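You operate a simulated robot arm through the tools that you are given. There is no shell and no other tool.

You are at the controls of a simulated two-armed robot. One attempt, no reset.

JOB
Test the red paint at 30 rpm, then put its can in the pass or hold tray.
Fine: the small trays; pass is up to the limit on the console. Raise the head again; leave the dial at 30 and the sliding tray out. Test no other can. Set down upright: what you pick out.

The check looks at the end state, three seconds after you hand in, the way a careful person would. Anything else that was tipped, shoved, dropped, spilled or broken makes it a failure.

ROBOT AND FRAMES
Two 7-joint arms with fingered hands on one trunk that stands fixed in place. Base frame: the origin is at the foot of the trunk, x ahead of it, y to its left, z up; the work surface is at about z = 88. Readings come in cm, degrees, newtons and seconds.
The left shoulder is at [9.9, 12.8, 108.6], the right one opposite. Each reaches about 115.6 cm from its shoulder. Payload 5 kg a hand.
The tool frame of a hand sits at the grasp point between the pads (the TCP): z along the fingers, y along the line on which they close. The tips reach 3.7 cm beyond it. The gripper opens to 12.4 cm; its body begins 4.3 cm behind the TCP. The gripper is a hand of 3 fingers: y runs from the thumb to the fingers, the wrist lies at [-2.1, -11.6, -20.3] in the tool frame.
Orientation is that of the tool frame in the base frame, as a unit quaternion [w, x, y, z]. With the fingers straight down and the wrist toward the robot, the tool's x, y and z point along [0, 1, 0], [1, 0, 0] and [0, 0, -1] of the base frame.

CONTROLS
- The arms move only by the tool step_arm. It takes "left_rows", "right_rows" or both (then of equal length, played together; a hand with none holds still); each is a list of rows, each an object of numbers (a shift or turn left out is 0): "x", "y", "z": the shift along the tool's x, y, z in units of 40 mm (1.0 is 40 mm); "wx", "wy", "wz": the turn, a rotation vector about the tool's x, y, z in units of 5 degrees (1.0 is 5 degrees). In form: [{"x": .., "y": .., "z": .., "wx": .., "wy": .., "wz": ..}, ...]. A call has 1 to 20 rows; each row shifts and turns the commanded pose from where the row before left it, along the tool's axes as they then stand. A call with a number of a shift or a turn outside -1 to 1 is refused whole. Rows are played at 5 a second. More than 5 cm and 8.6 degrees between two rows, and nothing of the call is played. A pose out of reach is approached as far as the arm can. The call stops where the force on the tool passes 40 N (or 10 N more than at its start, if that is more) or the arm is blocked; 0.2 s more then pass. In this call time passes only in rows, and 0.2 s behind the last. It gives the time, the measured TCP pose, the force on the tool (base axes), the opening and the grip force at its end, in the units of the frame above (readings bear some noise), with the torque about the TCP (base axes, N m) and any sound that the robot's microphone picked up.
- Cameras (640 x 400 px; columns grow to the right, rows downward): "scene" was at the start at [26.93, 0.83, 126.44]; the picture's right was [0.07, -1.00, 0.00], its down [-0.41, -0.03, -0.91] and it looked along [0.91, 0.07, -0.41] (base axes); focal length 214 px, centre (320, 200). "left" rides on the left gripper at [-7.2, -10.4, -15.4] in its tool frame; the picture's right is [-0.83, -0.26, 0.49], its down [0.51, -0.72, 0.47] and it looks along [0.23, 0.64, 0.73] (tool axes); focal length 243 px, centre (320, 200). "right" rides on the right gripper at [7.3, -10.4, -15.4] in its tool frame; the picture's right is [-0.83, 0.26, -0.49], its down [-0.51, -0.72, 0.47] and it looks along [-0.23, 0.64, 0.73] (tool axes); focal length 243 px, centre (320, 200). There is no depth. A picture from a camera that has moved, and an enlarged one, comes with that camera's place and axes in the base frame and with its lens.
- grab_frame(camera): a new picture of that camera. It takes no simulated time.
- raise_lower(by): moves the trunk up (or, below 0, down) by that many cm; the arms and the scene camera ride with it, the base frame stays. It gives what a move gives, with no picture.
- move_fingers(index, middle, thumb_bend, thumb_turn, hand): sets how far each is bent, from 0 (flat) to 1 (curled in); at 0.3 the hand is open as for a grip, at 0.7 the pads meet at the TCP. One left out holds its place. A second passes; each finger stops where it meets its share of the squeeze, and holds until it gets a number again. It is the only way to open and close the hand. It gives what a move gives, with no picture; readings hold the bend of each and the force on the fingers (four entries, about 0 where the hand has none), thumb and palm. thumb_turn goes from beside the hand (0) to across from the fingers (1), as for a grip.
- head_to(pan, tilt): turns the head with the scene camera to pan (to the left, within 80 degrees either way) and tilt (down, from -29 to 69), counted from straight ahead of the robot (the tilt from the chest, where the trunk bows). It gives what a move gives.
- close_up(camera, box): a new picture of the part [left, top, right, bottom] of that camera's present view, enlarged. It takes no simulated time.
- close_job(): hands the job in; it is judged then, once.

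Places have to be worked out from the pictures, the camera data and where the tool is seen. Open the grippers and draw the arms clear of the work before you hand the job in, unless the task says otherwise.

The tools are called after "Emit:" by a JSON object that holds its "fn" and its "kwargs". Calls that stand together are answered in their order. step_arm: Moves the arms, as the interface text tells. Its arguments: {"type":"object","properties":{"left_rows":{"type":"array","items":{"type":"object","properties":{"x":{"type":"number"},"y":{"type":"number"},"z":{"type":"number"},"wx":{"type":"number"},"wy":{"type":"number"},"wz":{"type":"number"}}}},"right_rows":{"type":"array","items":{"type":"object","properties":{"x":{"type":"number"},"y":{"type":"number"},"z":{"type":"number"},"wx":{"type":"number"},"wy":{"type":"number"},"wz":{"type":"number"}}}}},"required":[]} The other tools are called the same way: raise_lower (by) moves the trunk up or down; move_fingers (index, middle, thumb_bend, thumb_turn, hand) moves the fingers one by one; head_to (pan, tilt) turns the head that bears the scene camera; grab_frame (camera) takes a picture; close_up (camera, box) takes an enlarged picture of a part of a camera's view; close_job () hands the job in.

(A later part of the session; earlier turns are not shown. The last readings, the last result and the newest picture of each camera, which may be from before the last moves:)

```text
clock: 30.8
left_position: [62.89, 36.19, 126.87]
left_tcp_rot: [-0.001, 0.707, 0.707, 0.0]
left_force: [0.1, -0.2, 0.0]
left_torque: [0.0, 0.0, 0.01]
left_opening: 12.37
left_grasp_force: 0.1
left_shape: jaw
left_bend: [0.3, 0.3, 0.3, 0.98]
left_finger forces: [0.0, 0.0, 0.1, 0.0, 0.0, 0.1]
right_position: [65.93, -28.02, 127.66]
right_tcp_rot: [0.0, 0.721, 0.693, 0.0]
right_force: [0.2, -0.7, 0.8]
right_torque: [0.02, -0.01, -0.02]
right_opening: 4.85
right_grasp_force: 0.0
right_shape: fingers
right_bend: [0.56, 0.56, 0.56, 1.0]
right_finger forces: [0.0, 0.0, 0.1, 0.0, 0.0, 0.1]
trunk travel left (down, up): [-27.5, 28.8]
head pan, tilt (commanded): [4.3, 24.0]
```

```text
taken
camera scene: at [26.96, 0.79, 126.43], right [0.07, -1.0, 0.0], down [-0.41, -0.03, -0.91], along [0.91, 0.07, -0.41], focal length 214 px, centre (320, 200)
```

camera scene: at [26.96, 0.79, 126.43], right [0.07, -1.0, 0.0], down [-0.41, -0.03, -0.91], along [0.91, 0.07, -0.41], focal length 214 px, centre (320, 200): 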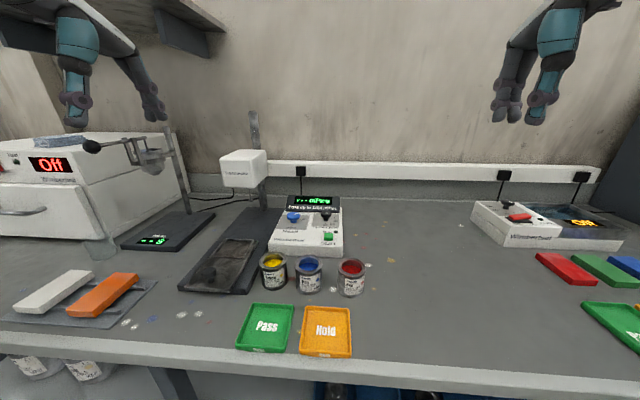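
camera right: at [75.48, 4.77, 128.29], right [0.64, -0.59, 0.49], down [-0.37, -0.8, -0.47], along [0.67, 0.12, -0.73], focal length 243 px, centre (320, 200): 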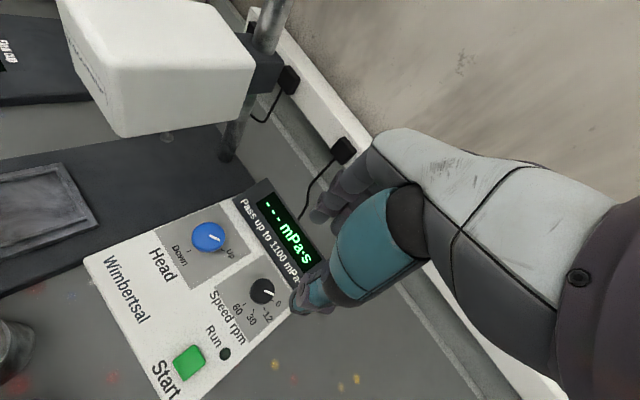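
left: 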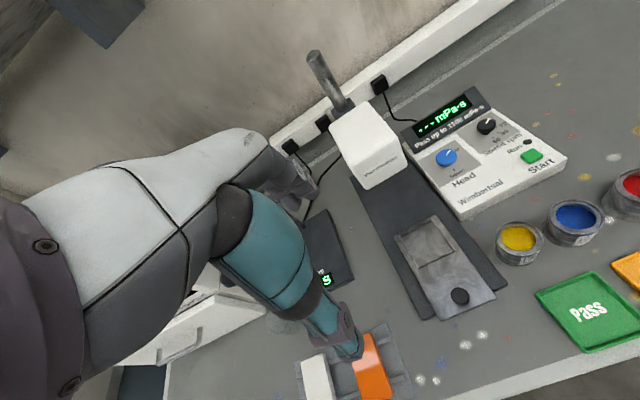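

The scene is undisturbed. I bring the left hand, open, across to above the red can at about (64.2, -3.4).

Emit:
{"fn": "step_arm", "kwargs": {"left_rows": [{"x": -0.825, "y": 0.027, "z": 0.25}, {"x": -0.825, "y": 0.027, "z": 0.25}, {"x": -0.825, "y": 0.027, "z": 0.25}, {"x": -0.825, "y": 0.027, "z": 0.25}, {"x": -0.825, "y": 0.027, "z": 0.25}, {"x": -0.825, "y": 0.027, "z": 0.25}, {"x": -0.825, "y": 0.027, "z": 0.25}, {"x": -0.825, "y": 0.027, "z": 0.25}, {"x": -0.825, "y": 0.027, "z": 0.25}, {"x": -0.825, "y": 0.027, "z": 0.25}, {"x": -0.825, "y": 0.027, "z": 0.25}, {"x": -0.825, "y": 0.027, "z": 0.25}]}}

Emit:
{"fn": "grab_frame", "kwargs": {"camera": "left"}}

Emit:
{"fn": "grab_frame", "kwargs": {"camera": "scene"}}

```text
clock: 33.4
left_position: [64.38, -3.56, 114.74]
left_tcp_rot: [0.0, 0.706, 0.708, 0.001]
left_force: [-0.4, -0.1, -0.4]
left_torque: [0.04, 0.02, -0.03]
left_opening: 12.37
left_grasp_force: 0.0
left_shape: jaw
left_bend: [0.3, 0.3, 0.3, 0.98]
left_finger forces: [0.0, 0.1, 0.0, 0.0, 0.0, 0.0]
right_position: [66.01, -28.09, 127.49]
right_tcp_rot: [-0.001, 0.723, 0.691, 0.001]
right_force: [-0.1, -0.4, 0.6]
right_torque: [0.02, -0.01, 0.01]
right_opening: 4.83
right_grasp_force: 0.1
right_shape: fingers
right_bend: [0.56, 0.56, 0.56, 1.0]
right_finger forces: [0.2, 0.0, 0.0, 0.1, 0.0, 0.0]
trunk travel left (down, up): [-27.5, 28.8]
head pan, tilt (commanded): [4.3, 24.0]
```

```text
taken
camera left: at [54.07, -10.96, 130.11], right [-0.26, -0.83, -0.49], down [-0.72, 0.51, -0.47], along [0.64, 0.23, -0.73], focal length 243 px, centre (320, 200)
```

left: 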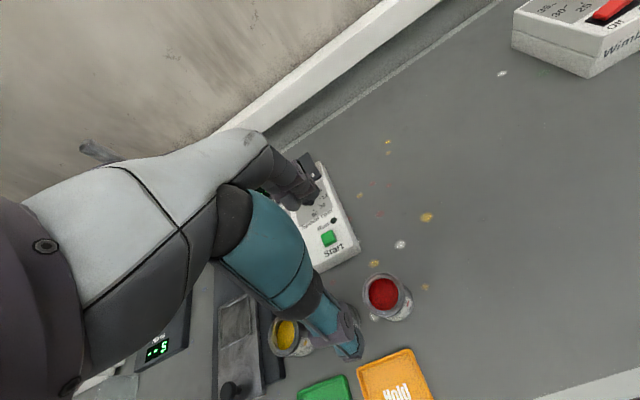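

```text
taken
camera scene: at [26.99, 0.69, 126.42], right [0.08, -1.0, 0.0], down [-0.41, -0.03, -0.91], along [0.91, 0.07, -0.41], focal length 214 px, centre (320, 200)
```

scene: 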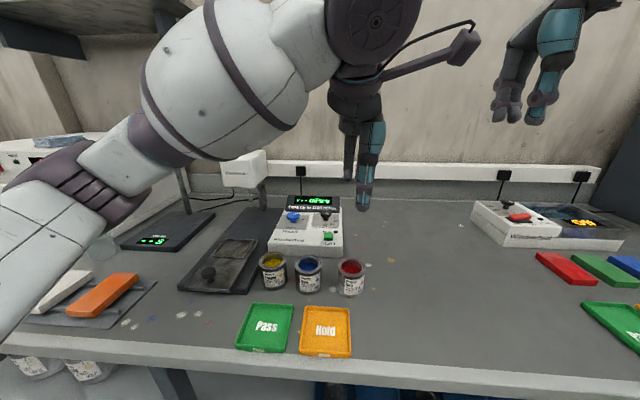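

The left camera puts the red can at (64.3, -3.6), directly under the left TCP. I lower to about z = 104 and check finger clearance against the blue can and the console.

Emit:
{"fn": "step_arm", "kwargs": {"left_rows": [{"z": 0.7}, {"z": 0.7}, {"z": 0.7}, {"z": 0.5}]}}

Emit:
{"fn": "grab_frame", "kwargs": {"camera": "scene"}}

Emit:
{"fn": "close_up", "kwargs": {"camera": "left", "box": [200, 150, 480, 400]}}

Emit:
{"fn": "close_up", "kwargs": {"camera": "right", "box": [0, 100, 300, 400]}}

```text
clock: 34.4
left_position: [64.29, -3.54, 104.36]
left_tcp_rot: [0.0, 0.707, 0.707, 0.0]
left_force: [-0.2, -0.2, 0.0]
left_torque: [0.0, 0.01, -0.01]
left_opening: 12.36
left_grasp_force: 0.1
left_shape: jaw
left_bend: [0.3, 0.3, 0.3, 0.98]
left_finger forces: [0.0, 0.0, 0.1, 0.0, 0.0, 0.1]
right_position: [65.93, -28.01, 127.57]
right_tcp_rot: [0.0, 0.722, 0.692, 0.0]
right_force: [0.2, 0.1, -0.3]
right_torque: [-0.04, 0.03, 0.0]
right_opening: 4.83
right_grasp_force: 0.1
right_shape: fingers
right_bend: [0.56, 0.56, 0.56, 1.0]
right_finger forces: [0.0, 0.0, 0.1, 0.0, 0.0, 0.1]
trunk travel left (down, up): [-27.5, 28.8]
head pan, tilt (commanded): [4.3, 24.0]
```

```text
taken
camera scene: at [27.0, 0.82, 126.42], right [0.07, -1.0, 0.0], down [-0.41, -0.03, -0.91], along [0.91, 0.07, -0.41], focal length 214 px, centre (320, 200)
```

scene: 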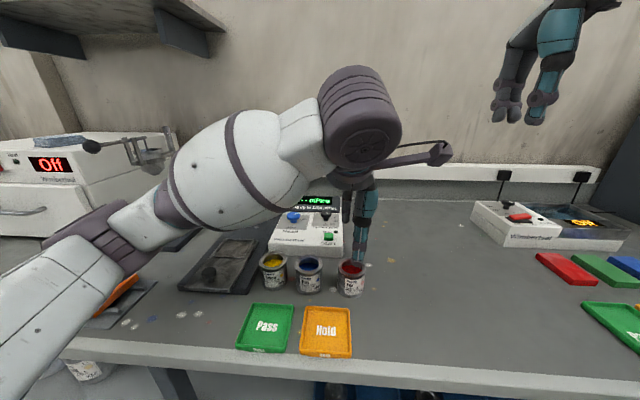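

```text
1.60 times, centred on (340, 275) of left
camera zoom: at [53.91, -10.83, 119.79], right [-0.26, -0.83, -0.49], down [-0.72, 0.51, -0.47], along [0.64, 0.23, -0.73], focal length 388 px, centre (288, 80)
```

zoom: 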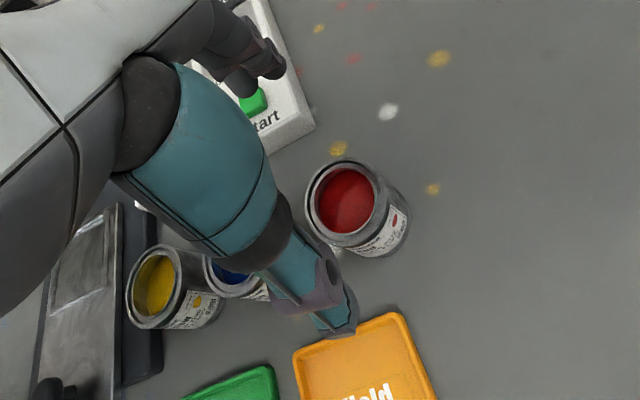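

```text
1.33 times, centred on (150, 250) of right
camera zoom: at [55.96, -20.25, 143.06], right [0.23, -0.84, 0.49], down [-0.74, -0.48, -0.47], along [0.63, -0.26, -0.73], focal length 324 px, centre (547, 133)
```

zoom: 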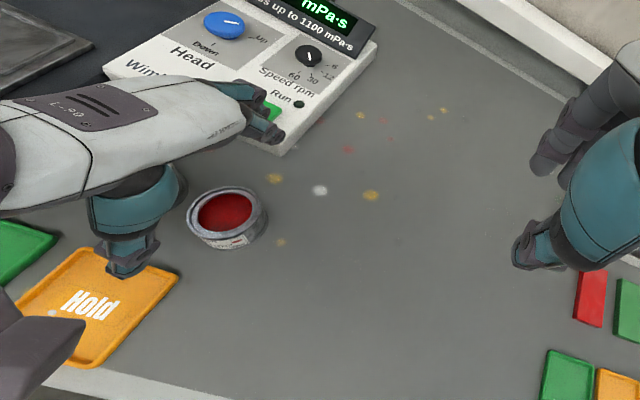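

The open thumb would come down onto the Hold tray's back edge at x ≈ 57. I pre-close to about an 8 cm opening so the thumb drops between tray and can, then descend to TCP z ≈ 95.5 first.

Emit:
{"fn": "move_fingers", "kwargs": {"hand": "left", "index": 0.45, "middle": 0.45, "thumb_bend": 0.45, "thumb_turn": 1.0}}

Emit:
{"fn": "step_arm", "kwargs": {"left_rows": [{"z": 0.6}, {"z": 0.6}, {"z": 0.5}, {"z": 0.5}]}}

Emit:
{"fn": "close_up", "kwargs": {"camera": "scene", "box": [270, 190, 410, 320]}}

Emit:
{"fn": "close_up", "kwargs": {"camera": "left", "box": [200, 150, 480, 400]}}

Emit:
{"fn": "close_up", "kwargs": {"camera": "right", "box": [0, 100, 300, 400]}}

```text
clock: 35.4
left_position: [64.18, -3.49, 104.5]
left_tcp_rot: [0.0, 0.707, 0.707, 0.001]
left_force: [0.2, 0.4, -0.6]
left_torque: [0.04, -0.05, 0.01]
left_opening: 8.38
left_grasp_force: 0.0
left_shape: fingers
left_bend: [0.45, 0.45, 0.45, 0.99]
left_finger forces: [0.0, 0.0, 0.1, 0.1, 0.1, 0.1]
right_position: [66.01, -28.07, 127.64]
right_tcp_rot: [0.0, 0.723, 0.691, 0.0]
right_force: [0.3, 0.7, 0.6]
right_torque: [0.02, 0.0, -0.02]
right_opening: 4.88
right_grasp_force: 0.2
right_shape: fingers
right_bend: [0.56, 0.56, 0.56, 1.0]
right_finger forces: [0.1, 0.0, 0.1, 0.0, 0.0, 0.1]
trunk travel left (down, up): [-27.5, 28.8]
head pan, tilt (commanded): [4.3, 24.0]
```

```text
clock: 36.4
left_position: [64.29, -3.51, 95.67]
left_tcp_rot: [0.0, 0.707, 0.707, 0.0]
left_force: [0.4, 0.0, 0.4]
left_torque: [0.01, 0.02, 0.02]
left_opening: 8.38
left_grasp_force: 0.2
left_shape: fingers
left_bend: [0.45, 0.45, 0.45, 0.99]
left_finger forces: [0.0, 0.0, 0.0, 0.0, 0.0, 0.0]
right_position: [65.96, -28.0, 127.58]
right_tcp_rot: [0.0, 0.722, 0.692, 0.0]
right_force: [0.5, -0.5, 0.1]
right_torque: [-0.01, -0.04, 0.0]
right_opening: 4.83
right_grasp_force: 0.0
right_shape: fingers
right_bend: [0.56, 0.56, 0.56, 1.0]
right_finger forces: [0.0, 0.0, 0.0, 0.0, 0.1, 0.0]
trunk travel left (down, up): [-27.5, 28.8]
head pan, tilt (commanded): [4.3, 24.0]
```

```text
3.08 times, centred on (340, 255) of scene
camera zoom: at [26.94, 0.82, 126.44], right [0.07, -1.0, 0.0], down [-0.41, -0.03, -0.91], along [0.91, 0.07, -0.41], focal length 660 px, centre (258, 31)
```

zoom: 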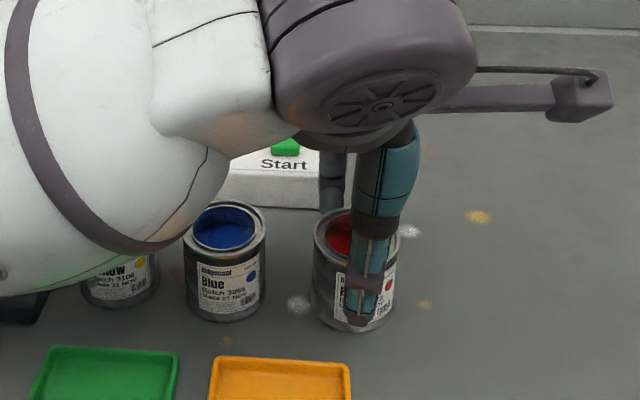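

```text
1.60 times, centred on (340, 275) of left
camera zoom: at [53.91, -10.79, 111.03], right [-0.26, -0.83, -0.49], down [-0.72, 0.51, -0.47], along [0.64, 0.23, -0.73], focal length 388 px, centre (288, 80)
```

zoom: 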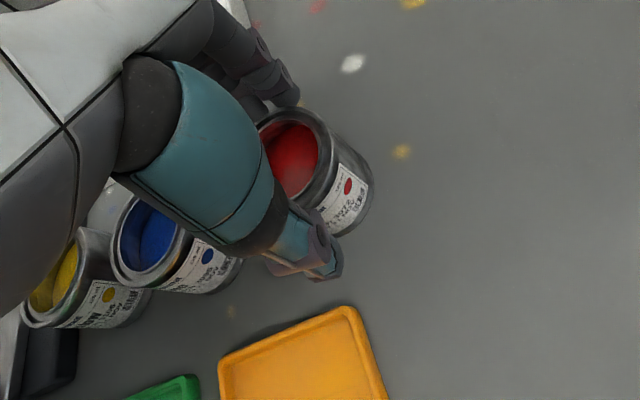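

```text
1.33 times, centred on (150, 250) of right
camera zoom: at [55.89, -20.24, 143.1], right [0.23, -0.84, 0.49], down [-0.74, -0.48, -0.47], along [0.63, -0.26, -0.73], focal length 324 px, centre (547, 133)
```

zoom: 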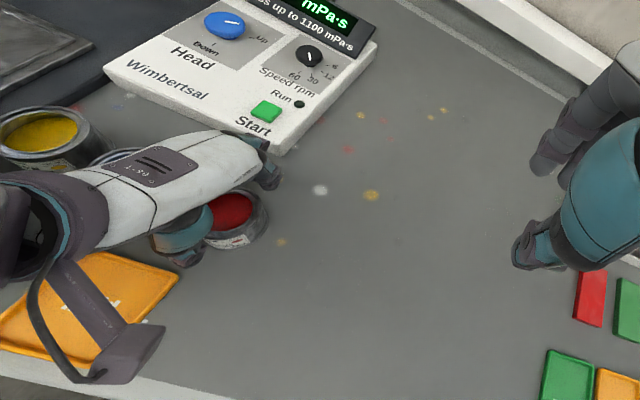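

The thumb and fingers straddle the red can with a gap to the Hold tray. Before the last 2 cm I check the whole scene, mainly where the left forearm is relative to the other cans.

Emit:
{"fn": "grab_frame", "kwargs": {"camera": "scene"}}

Emit:
{"fn": "grab_frame", "kwargs": {"camera": "right"}}

Emit:
{"fn": "grab_frame", "kwargs": {"camera": "left"}}

```text
taken
camera scene: at [26.94, 0.82, 126.44], right [0.07, -1.0, 0.0], down [-0.41, -0.03, -0.91], along [0.91, 0.07, -0.41], focal length 214 px, centre (320, 200)
```

scene: 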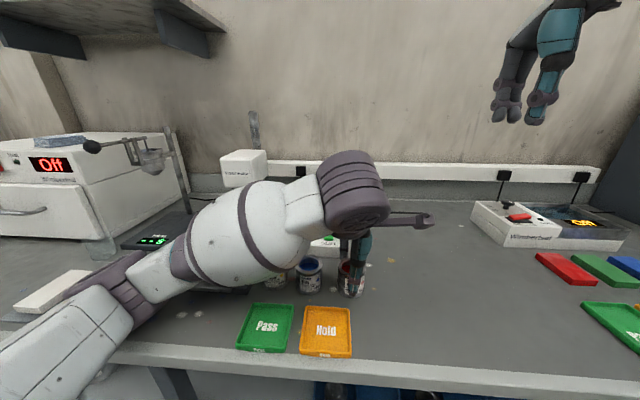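

```text
taken
camera right: at [55.89, -20.24, 143.1], right [0.23, -0.84, 0.49], down [-0.74, -0.48, -0.47], along [0.63, -0.26, -0.73], focal length 243 px, centre (320, 200)
```

right: 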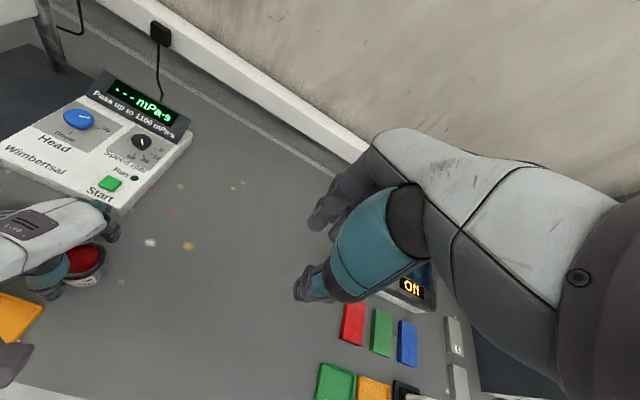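

```text
taken
camera left: at [53.91, -10.79, 111.03], right [-0.26, -0.83, -0.49], down [-0.72, 0.51, -0.47], along [0.64, 0.23, -0.73], focal length 243 px, centre (320, 200)
```

left: 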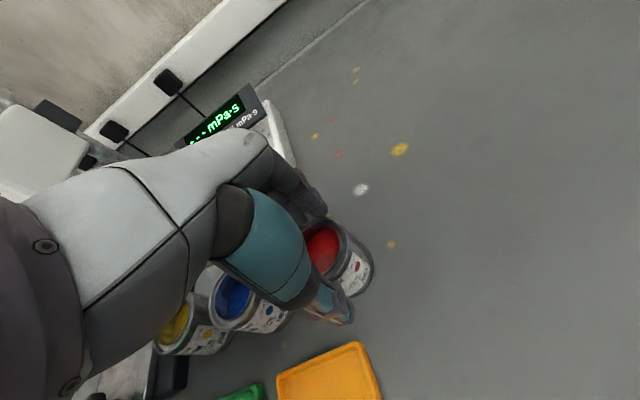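

The forearm stays well above the cans. I lower the last 2.4 cm and grip the can.

Emit:
{"fn": "step_arm", "kwargs": {"left_rows": [{"z": 0.3}, {"z": 0.3}]}}

Emit:
{"fn": "move_fingers", "kwargs": {"hand": "left", "index": 0.6, "middle": 0.6, "thumb_bend": 0.6}}

Emit:
{"fn": "close_up", "kwargs": {"camera": "right", "box": [0, 180, 200, 330]}}

Emit:
{"fn": "close_up", "kwargs": {"camera": "left", "box": [200, 150, 480, 400]}}

Emit:
{"fn": "close_up", "kwargs": {"camera": "scene", "box": [270, 190, 410, 320]}}

```text
clock: 37.2
left_position: [64.37, -3.73, 96.51]
left_tcp_rot: [0.02, 0.704, 0.709, 0.025]
left_force: [0.3, 1.0, 0.3]
left_torque: [0.01, -0.01, 0.02]
left_opening: 8.36
left_grasp_force: 0.1
left_shape: fingers
left_bend: [0.45, 0.45, 0.45, 0.99]
left_finger forces: [0.1, 0.0, 0.0, 0.1, 0.0, 0.0]
right_position: [65.13, -28.86, 127.59]
right_tcp_rot: [0.0, 0.722, 0.692, 0.005]
right_force: [0.8, -0.9, -0.4]
right_torque: [0.02, 0.0, 0.01]
right_opening: 4.86
right_grasp_force: 0.0
right_shape: fingers
right_bend: [0.56, 0.56, 0.56, 1.0]
right_finger forces: [0.0, 0.0, 0.0, 0.1, 0.0, 0.0]
trunk travel left (down, up): [-27.5, 28.8]
head pan, tilt (commanded): [4.3, 24.0]
stopped in row 2 (left hand): the arm was blocked; the commanded pose is now the measured one
```

```text
clock: 38.2
left_position: [64.35, -3.7, 96.67]
left_tcp_rot: [0.02, 0.705, 0.708, 0.024]
left_force: [0.3, 0.5, 0.5]
left_torque: [0.0, 0.01, 0.0]
left_opening: 5.93
left_grasp_force: 10.3
left_shape: fingers
left_bend: [0.55, 0.56, 0.53, 1.0]
left_finger forces: [5.3, 5.5, 0.0, 0.1, 10.2, 0.0]
right_position: [65.08, -28.67, 127.93]
right_tcp_rot: [0.0, 0.723, 0.691, 0.005]
right_force: [-0.8, -0.4, 0.6]
right_torque: [0.0, -0.01, 0.01]
right_opening: 4.85
right_grasp_force: 0.1
right_shape: fingers
right_bend: [0.56, 0.56, 0.56, 1.0]
right_finger forces: [0.0, 0.0, 0.0, 0.0, 0.0, 0.0]
trunk travel left (down, up): [-27.5, 28.8]
head pan, tilt (commanded): [4.3, 24.0]
```

```text
2.67 times, centred on (100, 255) of right
camera zoom: at [54.89, -21.09, 143.39], right [0.22, -0.84, 0.49], down [-0.74, -0.47, -0.48], along [0.64, -0.25, -0.73], focal length 647 px, centre (907, 53)
```

zoom: 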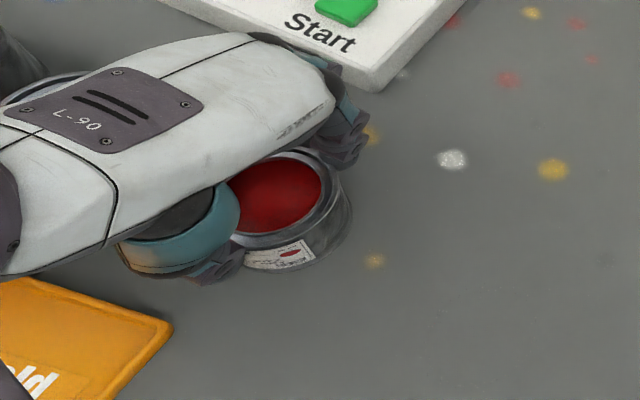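

```text
1.60 times, centred on (340, 275) of left
camera zoom: at [53.2, -11.16, 111.18], right [-0.23, -0.83, -0.51], down [-0.69, 0.51, -0.51], along [0.68, 0.24, -0.69], focal length 388 px, centre (288, 80)
```

zoom: 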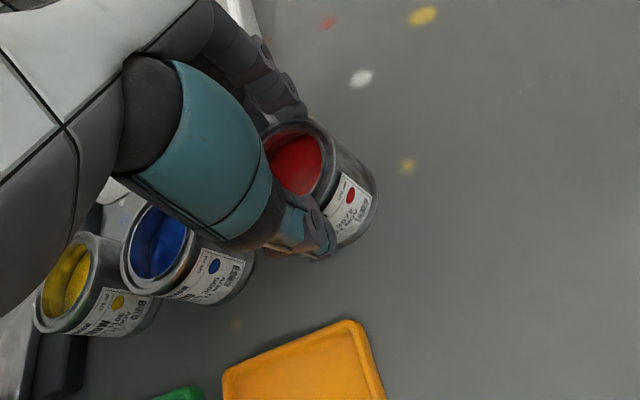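

```text
3.08 times, centred on (340, 255) of scene
camera zoom: at [26.07, 0.08, 126.64], right [0.07, -1.0, -0.01], down [-0.4, -0.02, -0.92], along [0.91, 0.07, -0.4], focal length 660 px, centre (258, 31)
```

zoom: 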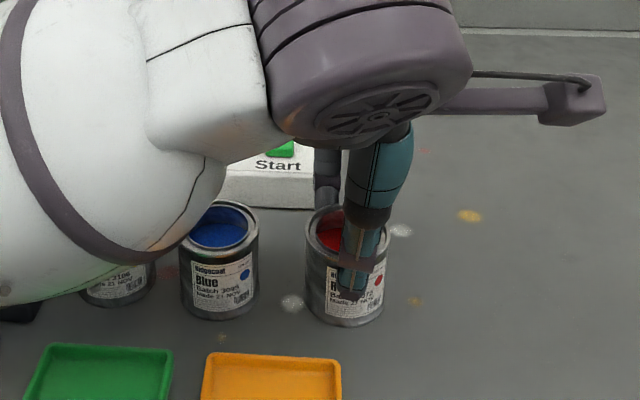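

The arm was blocked with no tool force, and the trunk shifted about 0.9 cm. So some part of the left arm, probably the elbow, touched something. The fingers have closed on the can's upper part. I look around to find the contact before moving.

Emit:
{"fn": "grab_frame", "kwargs": {"camera": "scene"}}

Emit:
{"fn": "head_to", "kwargs": {"pan": 35, "tilt": 50}}

Emit:
{"fn": "grab_frame", "kwargs": {"camera": "scene"}}

```text
taken
camera scene: at [26.07, 0.08, 126.64], right [0.07, -1.0, -0.01], down [-0.4, -0.02, -0.92], along [0.91, 0.07, -0.4], focal length 214 px, centre (320, 200)
```

scene: 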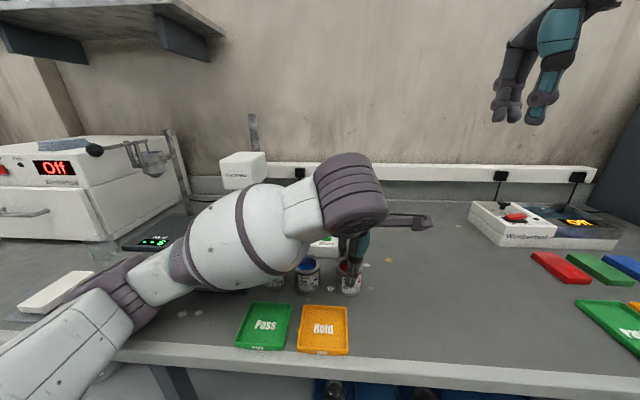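

```text
clock: 39.2
left_position: [64.42, -3.74, 96.63]
left_tcp_rot: [0.019, 0.705, 0.709, 0.024]
left_force: [0.0, 0.2, 0.6]
left_torque: [0.02, -0.01, 0.01]
left_opening: 5.94
left_grasp_force: 10.7
left_shape: fingers
left_bend: [0.55, 0.56, 0.53, 1.0]
left_finger forces: [5.3, 5.3, 0.0, 0.0, 10.1, 0.0]
right_position: [65.14, -28.7, 127.82]
right_tcp_rot: [0.0, 0.723, 0.691, 0.006]
right_force: [0.5, -0.3, 0.2]
right_torque: [0.01, 0.0, 0.02]
right_opening: 4.82
right_grasp_force: 0.0
right_shape: fingers
right_bend: [0.56, 0.56, 0.56, 1.0]
right_finger forces: [0.0, 0.0, 0.0, 0.1, 0.0, 0.0]
trunk travel left (down, up): [-27.5, 28.8]
head pan, tilt (commanded): [35.0, 50.0]
```

```text
taken
camera scene: at [23.19, 3.83, 122.75], right [0.57, -0.82, 0.0], down [-0.62, -0.43, -0.65], along [0.53, 0.37, -0.76], focal length 214 px, centre (320, 200)
```

scene: 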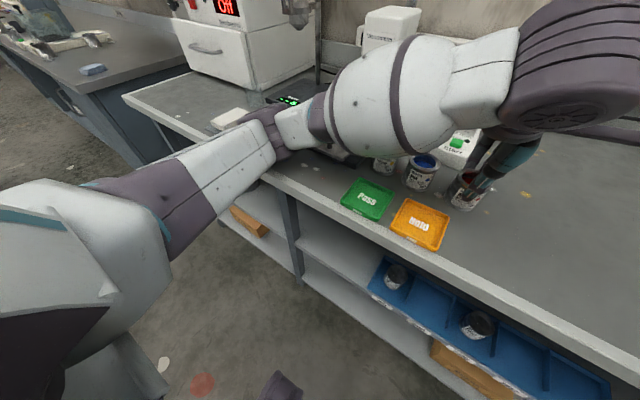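

Emit:
{"fn": "close_up", "kwargs": {"camera": "scene", "box": [150, 60, 350, 240]}}

Emit:
{"fn": "head_to", "kwargs": {"pan": 60, "tilt": 45}}

Emit:
{"fn": "grab_frame", "kwargs": {"camera": "scene"}}

```text
2.22 times, centred on (250, 150) of scene
camera zoom: at [23.19, 3.83, 122.75], right [0.57, -0.82, 0.0], down [-0.62, -0.43, -0.65], along [0.53, 0.37, -0.76], focal length 477 px, centre (476, 311)
```

zoom: 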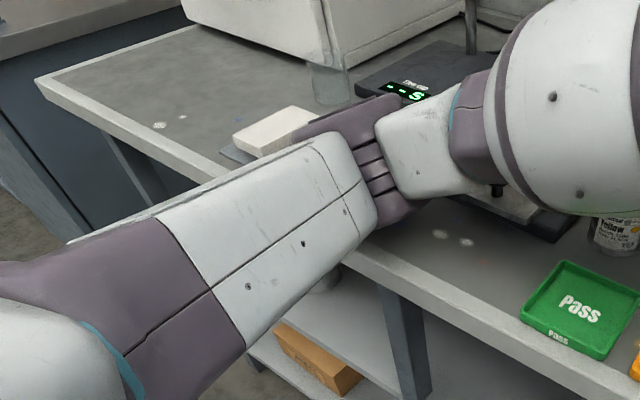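

```text
clock: 40.0
left_position: [64.46, -3.7, 96.58]
left_tcp_rot: [0.019, 0.706, 0.708, 0.024]
left_force: [0.7, 0.1, 0.9]
left_torque: [0.08, -0.02, 0.01]
left_opening: 5.88
left_grasp_force: 10.9
left_shape: fingers
left_bend: [0.55, 0.56, 0.53, 1.0]
left_finger forces: [5.2, 5.3, 0.0, 0.0, 10.2, 0.0]
right_position: [64.95, -28.8, 128.01]
right_tcp_rot: [0.0, 0.722, 0.692, 0.005]
right_force: [-0.2, 0.3, 1.0]
right_torque: [0.01, -0.03, -0.03]
right_opening: 4.85
right_grasp_force: 0.1
right_shape: fingers
right_bend: [0.56, 0.56, 0.56, 1.0]
right_finger forces: [0.0, 0.0, 0.0, 0.1, 0.1, 0.0]
trunk travel left (down, up): [-27.5, 28.8]
head pan, tilt (commanded): [60.0, 45.0]
```

```text
taken
camera scene: at [20.94, 6.45, 123.43], right [0.87, -0.5, 0.0], down [-0.35, -0.61, -0.71], along [0.36, 0.62, -0.7], focal length 214 px, centre (320, 200)
```

scene: 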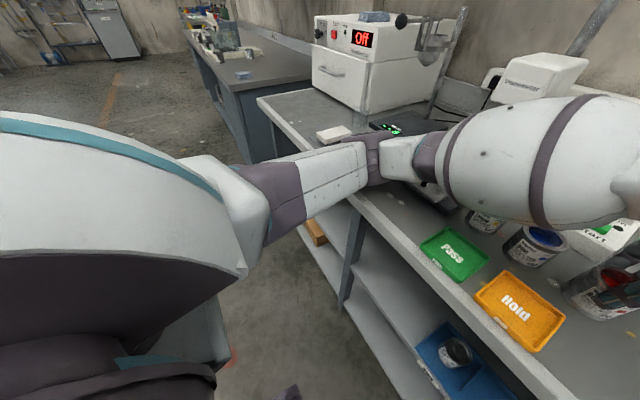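

The elbow, at about (50, 35, 98), sits low over the front-left table edge, which likely caused the block. The can is already gripped at its upper rim with about 10 N, so I raise the trunk 3 cm. That lifts both elbow and can straight up and relieves the contact.

Emit:
{"fn": "raise_lower", "kwargs": {"by": 3}}

Emit:
{"fn": "grab_frame", "kwargs": {"camera": "scene"}}

Emit:
{"fn": "grab_frame", "kwargs": {"camera": "left"}}

Emit:
{"fn": "grab_frame", "kwargs": {"camera": "right"}}

```text
clock: 40.8
left_position: [64.88, -3.3, 98.47]
left_tcp_rot: [0.014, 0.705, 0.709, 0.016]
left_force: [-0.4, -0.5, -1.4]
left_torque: [0.02, 0.03, -0.02]
left_opening: 5.93
left_grasp_force: 9.9
left_shape: fingers
left_bend: [0.55, 0.56, 0.53, 1.0]
left_finger forces: [5.2, 5.2, 0.1, 0.0, 10.2, 0.0]
right_position: [65.91, -28.02, 130.59]
right_tcp_rot: [0.0, 0.723, 0.691, 0.001]
right_force: [-0.2, -1.0, 0.0]
right_torque: [0.02, -0.02, 0.02]
right_opening: 4.82
right_grasp_force: 0.0
right_shape: fingers
right_bend: [0.56, 0.56, 0.56, 1.0]
right_finger forces: [0.0, 0.1, 0.0, 0.0, 0.0, 0.1]
trunk travel left (down, up): [-30.5, 25.8]
head pan, tilt (commanded): [60.0, 45.0]
```

```text
taken
camera scene: at [20.98, 7.04, 126.27], right [0.87, -0.5, 0.0], down [-0.35, -0.61, -0.71], along [0.35, 0.61, -0.71], focal length 214 px, centre (320, 200)
```

scene: 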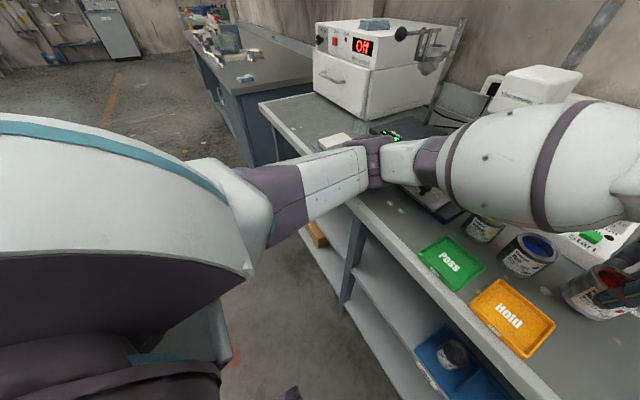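

```text
taken
camera left: at [53.94, -10.66, 113.38], right [-0.24, -0.83, -0.51], down [-0.7, 0.51, -0.5], along [0.67, 0.24, -0.7], focal length 243 px, centre (320, 200)
```

left: 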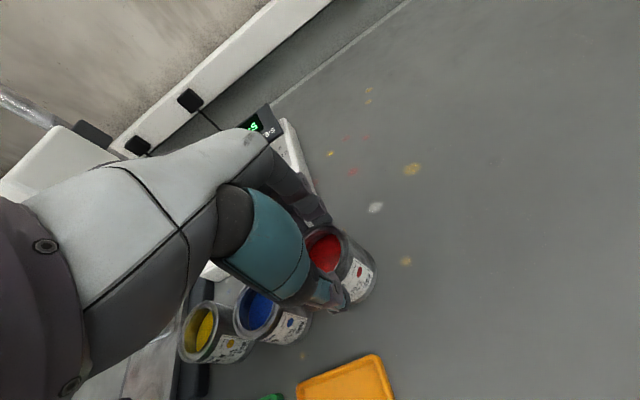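

```text
taken
camera right: at [55.86, -20.42, 146.05], right [0.23, -0.84, 0.49], down [-0.74, -0.47, -0.47], along [0.63, -0.26, -0.73], focal length 243 px, centre (320, 200)
```

right: 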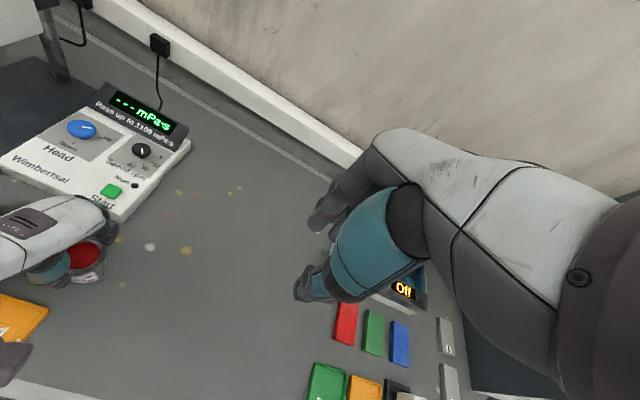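

The trunk has sprung back to normal and the can is lifted, since the hand now feels its weight. I raise the trunk another 10 cm and view the elbow area again.

Emit:
{"fn": "raise_lower", "kwargs": {"by": 10}}

Emit:
{"fn": "grab_frame", "kwargs": {"camera": "scene"}}

Emit:
{"fn": "grab_frame", "kwargs": {"camera": "left"}}

Emit:
{"fn": "grab_frame", "kwargs": {"camera": "right"}}

```text
clock: 42.1
left_position: [65.01, -3.09, 108.45]
left_tcp_rot: [0.014, 0.705, 0.709, 0.016]
left_force: [1.2, -0.1, -2.5]
left_torque: [0.01, 0.03, -0.02]
left_opening: 5.92
left_grasp_force: 10.4
left_shape: fingers
left_bend: [0.55, 0.56, 0.53, 1.0]
left_finger forces: [5.2, 5.2, 0.0, 0.1, 10.2, 0.1]
right_position: [65.98, -27.9, 140.54]
right_tcp_rot: [-0.001, 0.723, 0.691, -0.001]
right_force: [1.1, 0.3, 0.1]
right_torque: [0.01, 0.01, -0.01]
right_opening: 4.84
right_grasp_force: 0.2
right_shape: fingers
right_bend: [0.56, 0.56, 0.56, 1.0]
right_finger forces: [0.0, 0.1, 0.0, 0.0, 0.0, 0.0]
trunk travel left (down, up): [-40.5, 15.8]
head pan, tilt (commanded): [60.0, 45.0]
```

```text
taken
camera scene: at [18.62, 7.18, 136.44], right [0.87, -0.5, 0.0], down [-0.35, -0.61, -0.71], along [0.35, 0.61, -0.71], focal length 214 px, centre (320, 200)
```

scene: 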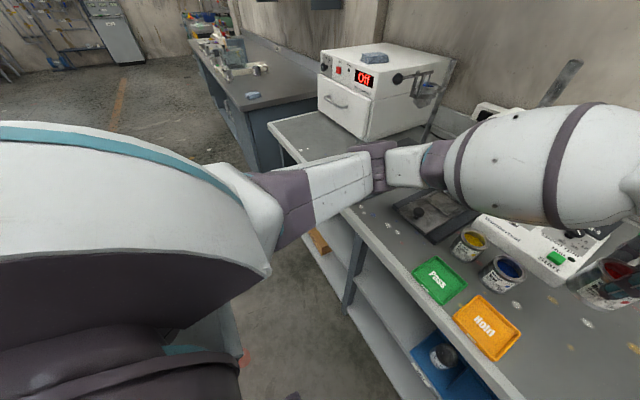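

```text
taken
camera left: at [54.07, -10.51, 123.4], right [-0.24, -0.83, -0.5], down [-0.7, 0.5, -0.5], along [0.67, 0.24, -0.7], focal length 243 px, centre (320, 200)
```

left: 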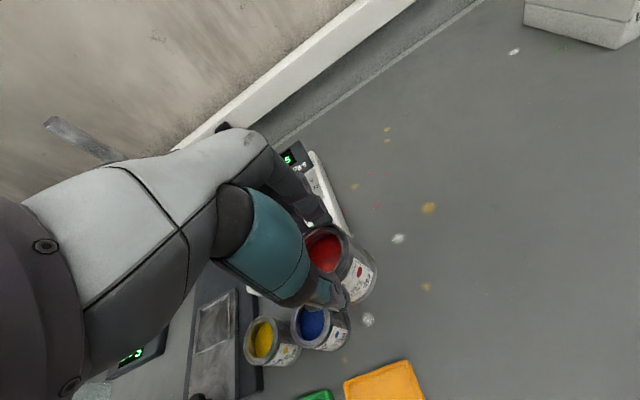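

```text
taken
camera right: at [56.04, -20.24, 156.0], right [0.23, -0.84, 0.49], down [-0.74, -0.48, -0.47], along [0.63, -0.26, -0.73], focal length 243 px, centre (320, 200)
```

right: 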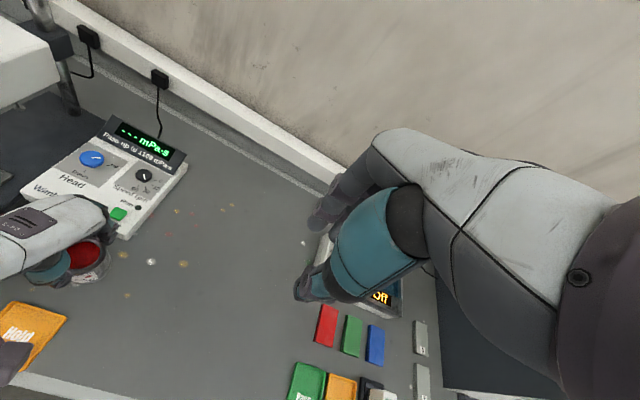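

The can is safely in hand, about 11 cm above the table. I aim the head at the sliding tray and carry the can left and forward at this height, passing about 5 cm above the other cans.

Emit:
{"fn": "head_to", "kwargs": {"pan": 25, "tilt": 42}}

Emit:
{"fn": "step_arm", "kwargs": {"left_rows": [{"x": 0.25, "y": 0.06}, {"x": 0.45, "y": 0.12}, {"x": 0.5, "y": 0.125}, {"x": 0.5, "y": 0.125}, {"x": 0.5, "y": 0.125}, {"x": 0.5, "y": 0.125}, {"x": 0.5, "y": 0.125}, {"x": 0.5, "y": 0.125}, {"x": 0.5, "y": 0.125}, {"x": 0.5, "y": 0.125}, {"x": 0.5, "y": 0.125}, {"x": 0.5, "y": 0.125}, {"x": 0.5, "y": 0.125}, {"x": 0.5, "y": 0.125}, {"x": 0.5, "y": 0.125}, {"x": 0.3, "y": 0.1}, {"x": 0.15, "y": 0.05}]}}

Emit:
{"fn": "grab_frame", "kwargs": {"camera": "scene"}}

Emit:
{"fn": "grab_frame", "kwargs": {"camera": "left"}}

```text
clock: 43.1
left_position: [64.89, -3.22, 108.58]
left_tcp_rot: [0.016, 0.705, 0.709, 0.016]
left_force: [-0.1, -0.5, -2.3]
left_torque: [-0.02, 0.02, 0.02]
left_opening: 5.88
left_grasp_force: 10.1
left_shape: fingers
left_bend: [0.55, 0.56, 0.53, 1.0]
left_finger forces: [5.0, 5.2, 0.1, 0.0, 10.2, 0.1]
right_position: [65.83, -28.0, 140.55]
right_tcp_rot: [0.0, 0.721, 0.693, 0.0]
right_force: [0.1, 0.6, 0.0]
right_torque: [0.02, 0.0, 0.01]
right_opening: 4.87
right_grasp_force: 0.1
right_shape: fingers
right_bend: [0.56, 0.56, 0.56, 1.0]
right_finger forces: [0.0, 0.0, 0.1, 0.1, 0.0, 0.0]
trunk travel left (down, up): [-40.5, 15.8]
head pan, tilt (commanded): [25.0, 42.0]
```

```text
clock: 46.7
left_position: [72.59, 27.53, 109.07]
left_tcp_rot: [0.015, 0.704, 0.71, 0.016]
left_force: [0.0, 0.0, -1.9]
left_torque: [-0.02, 0.01, -0.01]
left_opening: 5.92
left_grasp_force: 10.5
left_shape: fingers
left_bend: [0.55, 0.56, 0.53, 1.0]
left_finger forces: [5.1, 5.2, 0.0, 0.0, 10.2, 0.0]
right_position: [65.98, -27.9, 140.5]
right_tcp_rot: [0.0, 0.722, 0.692, 0.0]
right_force: [-0.4, 0.4, 0.5]
right_torque: [-0.01, -0.02, 0.0]
right_opening: 4.85
right_grasp_force: 0.1
right_shape: fingers
right_bend: [0.56, 0.56, 0.56, 1.0]
right_finger forces: [0.1, 0.1, 0.0, 0.0, 0.1, 0.0]
trunk travel left (down, up): [-40.5, 15.8]
head pan, tilt (commanded): [25.0, 42.0]
```

```text
taken
camera scene: at [22.05, 3.69, 136.89], right [0.42, -0.91, 0.0], down [-0.61, -0.28, -0.74], along [0.67, 0.31, -0.67], focal length 214 px, centre (320, 200)
```

scene: 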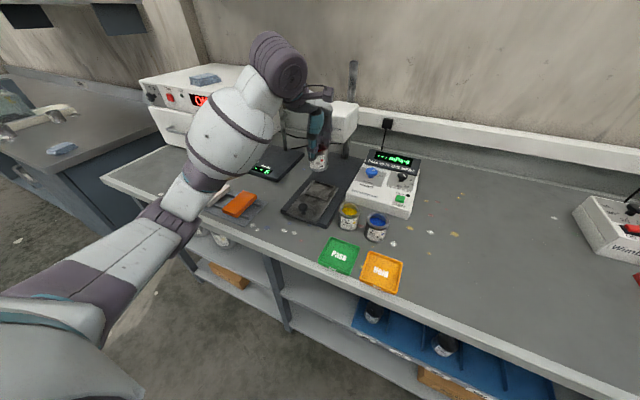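

```text
taken
camera left: at [61.61, 20.17, 123.86], right [-0.23, -0.83, -0.5], down [-0.7, 0.5, -0.5], along [0.67, 0.24, -0.7], focal length 243 px, centre (320, 200)
```

left: 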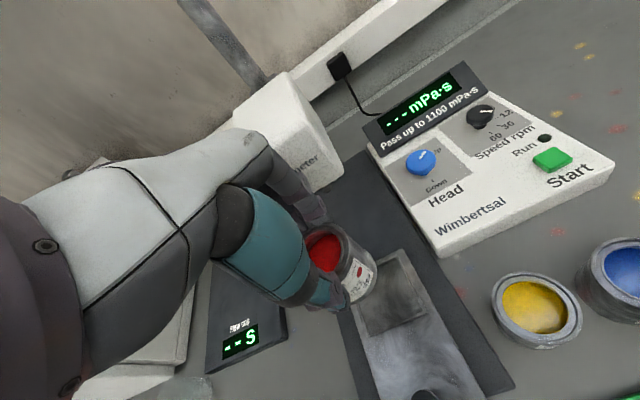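

The can is above the tray and the hand is about 2 cm in front of the viscometer head. I zoom in to compare the can with the recess before lowering, and check that the slabs at the left are still in place.

Emit:
{"fn": "close_up", "kwargs": {"camera": "scene", "box": [260, 120, 370, 230]}}

Emit:
{"fn": "close_up", "kwargs": {"camera": "scene", "box": [180, 160, 290, 240]}}

Emit:
{"fn": "close_up", "kwargs": {"camera": "left", "box": [240, 170, 480, 400]}}

```text
3.64 times, centred on (315, 175) of scene
camera zoom: at [22.05, 3.69, 136.89], right [0.42, -0.91, 0.0], down [-0.61, -0.28, -0.74], along [0.67, 0.31, -0.67], focal length 780 px, centre (338, 291)
```

zoom: 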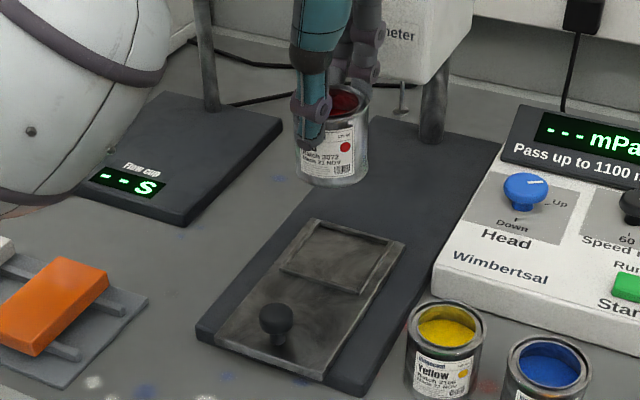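

```text
5.00 times, centred on (235, 200) of scene
camera zoom: at [22.05, 3.69, 136.89], right [0.42, -0.91, 0.0], down [-0.61, -0.28, -0.74], along [0.67, 0.31, -0.67], focal length 1072 px, centre (745, 200)
```

zoom: 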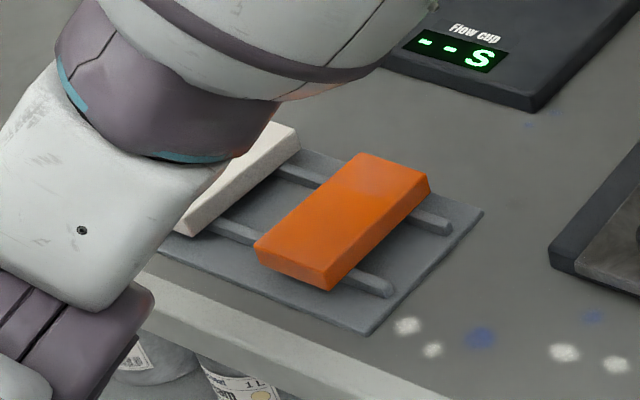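

```text
1.74 times, centred on (360, 285) of left
camera zoom: at [61.61, 20.17, 123.86], right [-0.23, -0.83, -0.5], down [-0.7, 0.5, -0.5], along [0.67, 0.24, -0.7], focal length 422 px, centre (250, 52)
```

zoom: 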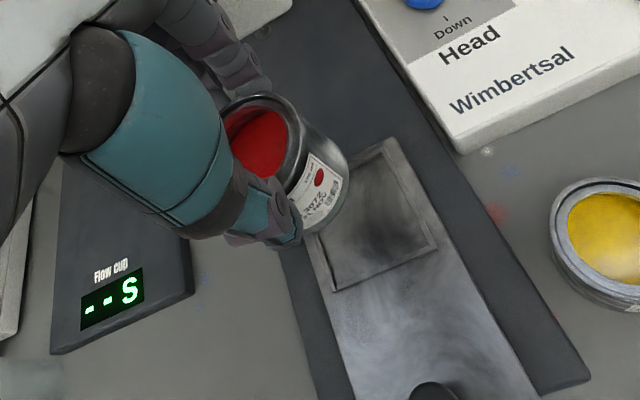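

Scene-camera estimates, cross-checked with the held can, put the recess centre about 0.8 cm ahead of the can's present position. That leaves a narrow gap to the viscometer head. I rotate the free right hand so its camera can view this gap from the side.

Emit:
{"fn": "step_arm", "kwargs": {"right_rows": [{"wz": -1}, {"wz": -1}, {"wz": -1}, {"wz": -1}, {"wz": -1}, {"wz": -1}, {"wz": -1}, {"wz": -1}, {"wz": -1}, {"wz": -1}]}}

Emit:
{"fn": "grab_frame", "kwargs": {"camera": "right"}}

```text
clock: 48.9
left_position: [72.59, 27.34, 109.05]
left_tcp_rot: [0.015, 0.705, 0.709, 0.018]
left_force: [-0.2, 0.0, -1.6]
left_torque: [0.03, -0.01, 0.02]
left_opening: 5.9
left_grasp_force: 10.3
left_shape: fingers
left_bend: [0.55, 0.56, 0.53, 1.0]
left_finger forces: [5.2, 5.2, 0.0, 0.1, 10.2, 0.0]
right_position: [65.73, -27.92, 140.62]
right_tcp_rot: [-0.003, 0.406, 0.914, 0.004]
right_force: [-0.2, -0.1, -0.2]
right_torque: [0.0, -0.05, -0.01]
right_opening: 4.86
right_grasp_force: 0.0
right_shape: fingers
right_bend: [0.56, 0.56, 0.56, 1.0]
right_finger forces: [0.0, 0.1, 0.1, 0.0, 0.0, 0.1]
right hand out of reach, approached as far as the arm can: row 10
trunk travel left (down, up): [-40.5, 15.8]
head pan, tilt (commanded): [25.0, 42.0]
```

```text
taken
camera right: at [53.28, -29.64, 156.06], right [0.75, -0.44, 0.49], down [-0.2, -0.86, -0.48], along [0.63, 0.26, -0.73], focal length 243 px, centre (320, 200)
```

right: 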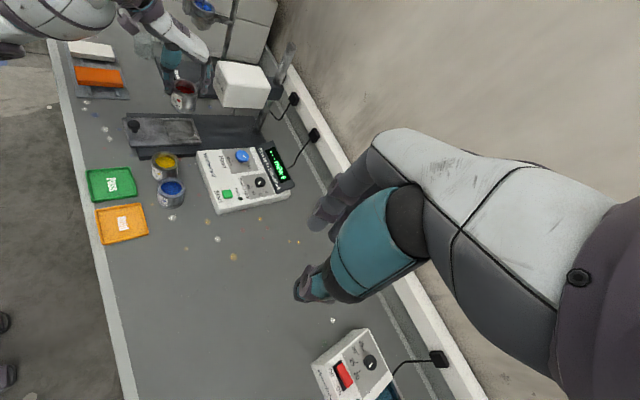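

Emit:
{"fn": "close_up", "kwargs": {"camera": "right", "box": [110, 20, 290, 160]}}

```text
2.86 times, centred on (200, 90) of right
camera zoom: at [53.28, -29.64, 156.06], right [0.75, -0.44, 0.49], down [-0.2, -0.86, -0.48], along [0.63, 0.26, -0.73], focal length 693 px, centre (663, 514)
```

zoom: 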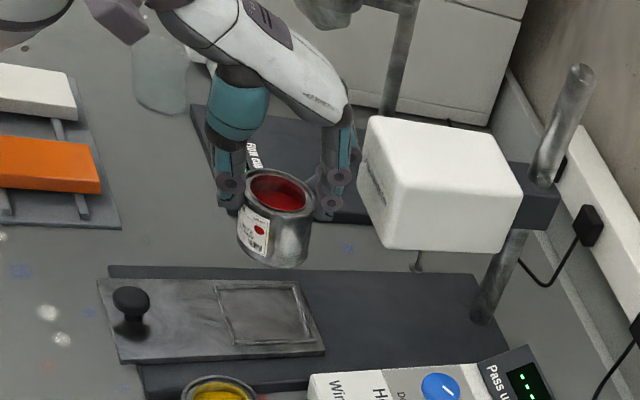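

This side view shows the finger knuckles well clear (about 2 cm) of the viscometer head. It also puts the recess centre at x ≈ 72.7–73.4, y ≈ 27.6. I lower so the can's bottom sits just above the recess, drifting to x ≈ 73, then re-check.

Emit:
{"fn": "step_arm", "kwargs": {"left_rows": [{"x": 0.04, "z": 0.4, "wx": -0.15}, {"z": 0.5}, {"z": 0.5}, {"z": 0.45}, {"z": 0.3}]}}

Emit:
{"fn": "close_up", "kwargs": {"camera": "right", "box": [110, 50, 230, 150]}}

Emit:
{"fn": "close_up", "kwargs": {"camera": "scene", "box": [260, 120, 370, 230]}}

Emit:
{"fn": "close_up", "kwargs": {"camera": "left", "box": [240, 170, 480, 400]}}

```text
clock: 50.1
left_position: [72.84, 27.69, 100.41]
left_tcp_rot: [0.019, 0.705, 0.708, 0.021]
left_force: [0.6, 0.3, -1.8]
left_torque: [0.02, 0.01, 0.0]
left_opening: 5.88
left_grasp_force: 10.0
left_shape: fingers
left_bend: [0.55, 0.56, 0.53, 1.0]
left_finger forces: [5.1, 5.3, 0.0, 0.1, 10.2, 0.1]
right_position: [65.69, -27.96, 140.45]
right_tcp_rot: [-0.003, 0.407, 0.914, 0.003]
right_force: [-0.5, -0.6, -0.4]
right_torque: [0.01, 0.01, 0.0]
right_opening: 4.85
right_grasp_force: 0.1
right_shape: fingers
right_bend: [0.56, 0.56, 0.56, 1.0]
right_finger forces: [0.1, 0.0, 0.0, 0.0, 0.1, 0.0]
trunk travel left (down, up): [-40.5, 15.8]
head pan, tilt (commanded): [25.0, 42.0]
```

```text
4.00 times, centred on (170, 100) of right
camera zoom: at [53.3, -29.54, 156.07], right [0.75, -0.44, 0.49], down [-0.2, -0.86, -0.48], along [0.63, 0.26, -0.73], focal length 970 px, centre (920, 600)
```

zoom: 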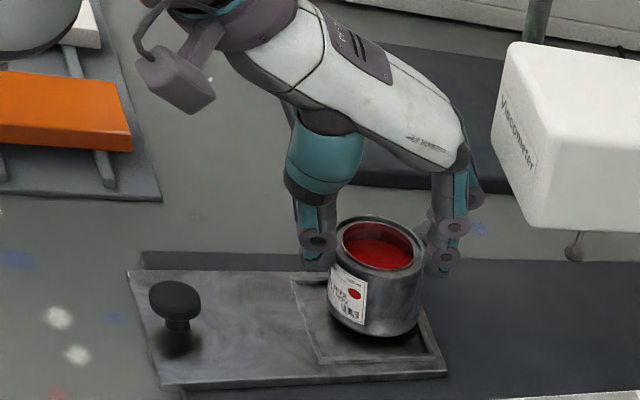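

```text
3.64 times, centred on (315, 175) of scene
camera zoom: at [22.02, 3.67, 136.9], right [0.42, -0.91, 0.0], down [-0.61, -0.28, -0.74], along [0.67, 0.31, -0.67], focal length 780 px, centre (338, 291)
```

zoom: 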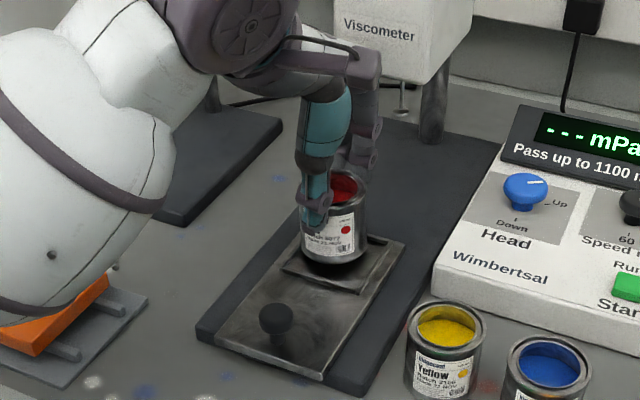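

```text
1.74 times, centred on (360, 285) of left
camera zoom: at [61.85, 20.29, 115.18], right [-0.23, -0.83, -0.51], down [-0.7, 0.5, -0.51], along [0.68, 0.24, -0.69], focal length 422 px, centre (250, 52)
```

zoom: 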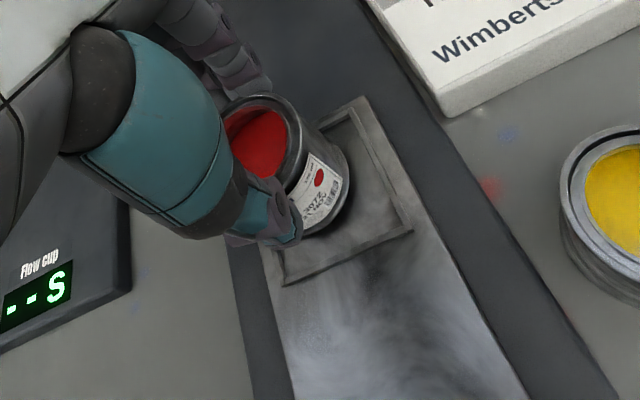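

The gap to the head is comfortable. I zoom further to judge the can's bottom against the recess frame from both sides.

Emit:
{"fn": "close_up", "kwargs": {"camera": "right", "box": [170, 100, 230, 150]}}

Emit:
{"fn": "close_up", "kwargs": {"camera": "scene", "box": [320, 165, 380, 215]}}

Emit:
{"fn": "close_up", "kwargs": {"camera": "left", "box": [320, 210, 440, 310]}}

```text
8.00 times, centred on (200, 125) of right
camera zoom: at [53.3, -29.54, 156.07], right [0.75, -0.44, 0.49], down [-0.2, -0.86, -0.48], along [0.63, 0.26, -0.73], focal length 1941 px, centre (1280, 800)
```

zoom: 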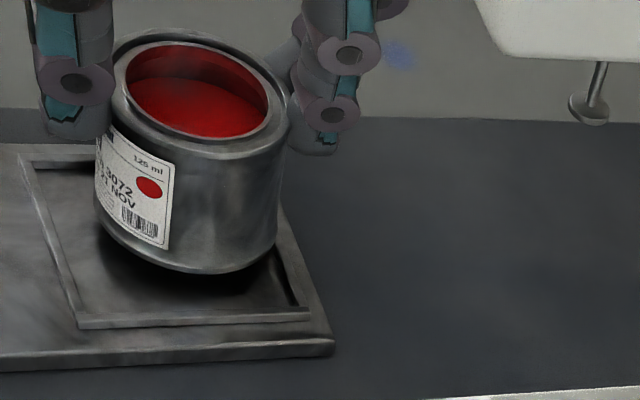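

```text
8.00 times, centred on (350, 190) of scene
camera zoom: at [22.02, 3.67, 136.9], right [0.42, -0.91, 0.0], down [-0.61, -0.28, -0.74], along [0.67, 0.31, -0.67], focal length 1716 px, centre (80, 280)
```

zoom: 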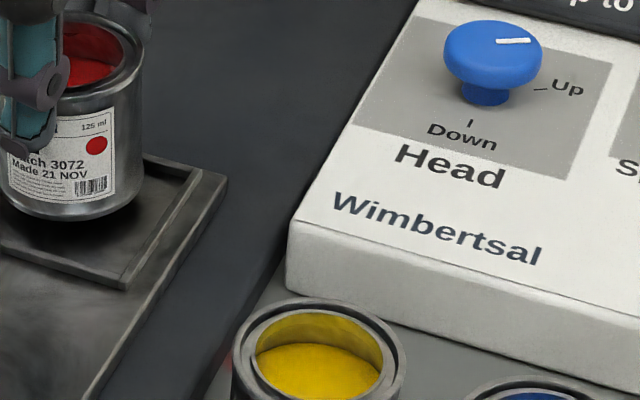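

```text
4.00 times, centred on (380, 260) of left
camera zoom: at [61.85, 20.29, 115.18], right [-0.23, -0.83, -0.51], down [-0.7, 0.5, -0.51], along [0.68, 0.24, -0.69], focal length 970 px, centre (80, -40)
```

zoom: 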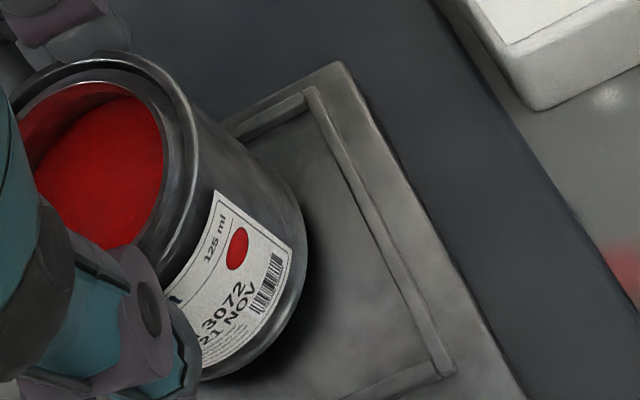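

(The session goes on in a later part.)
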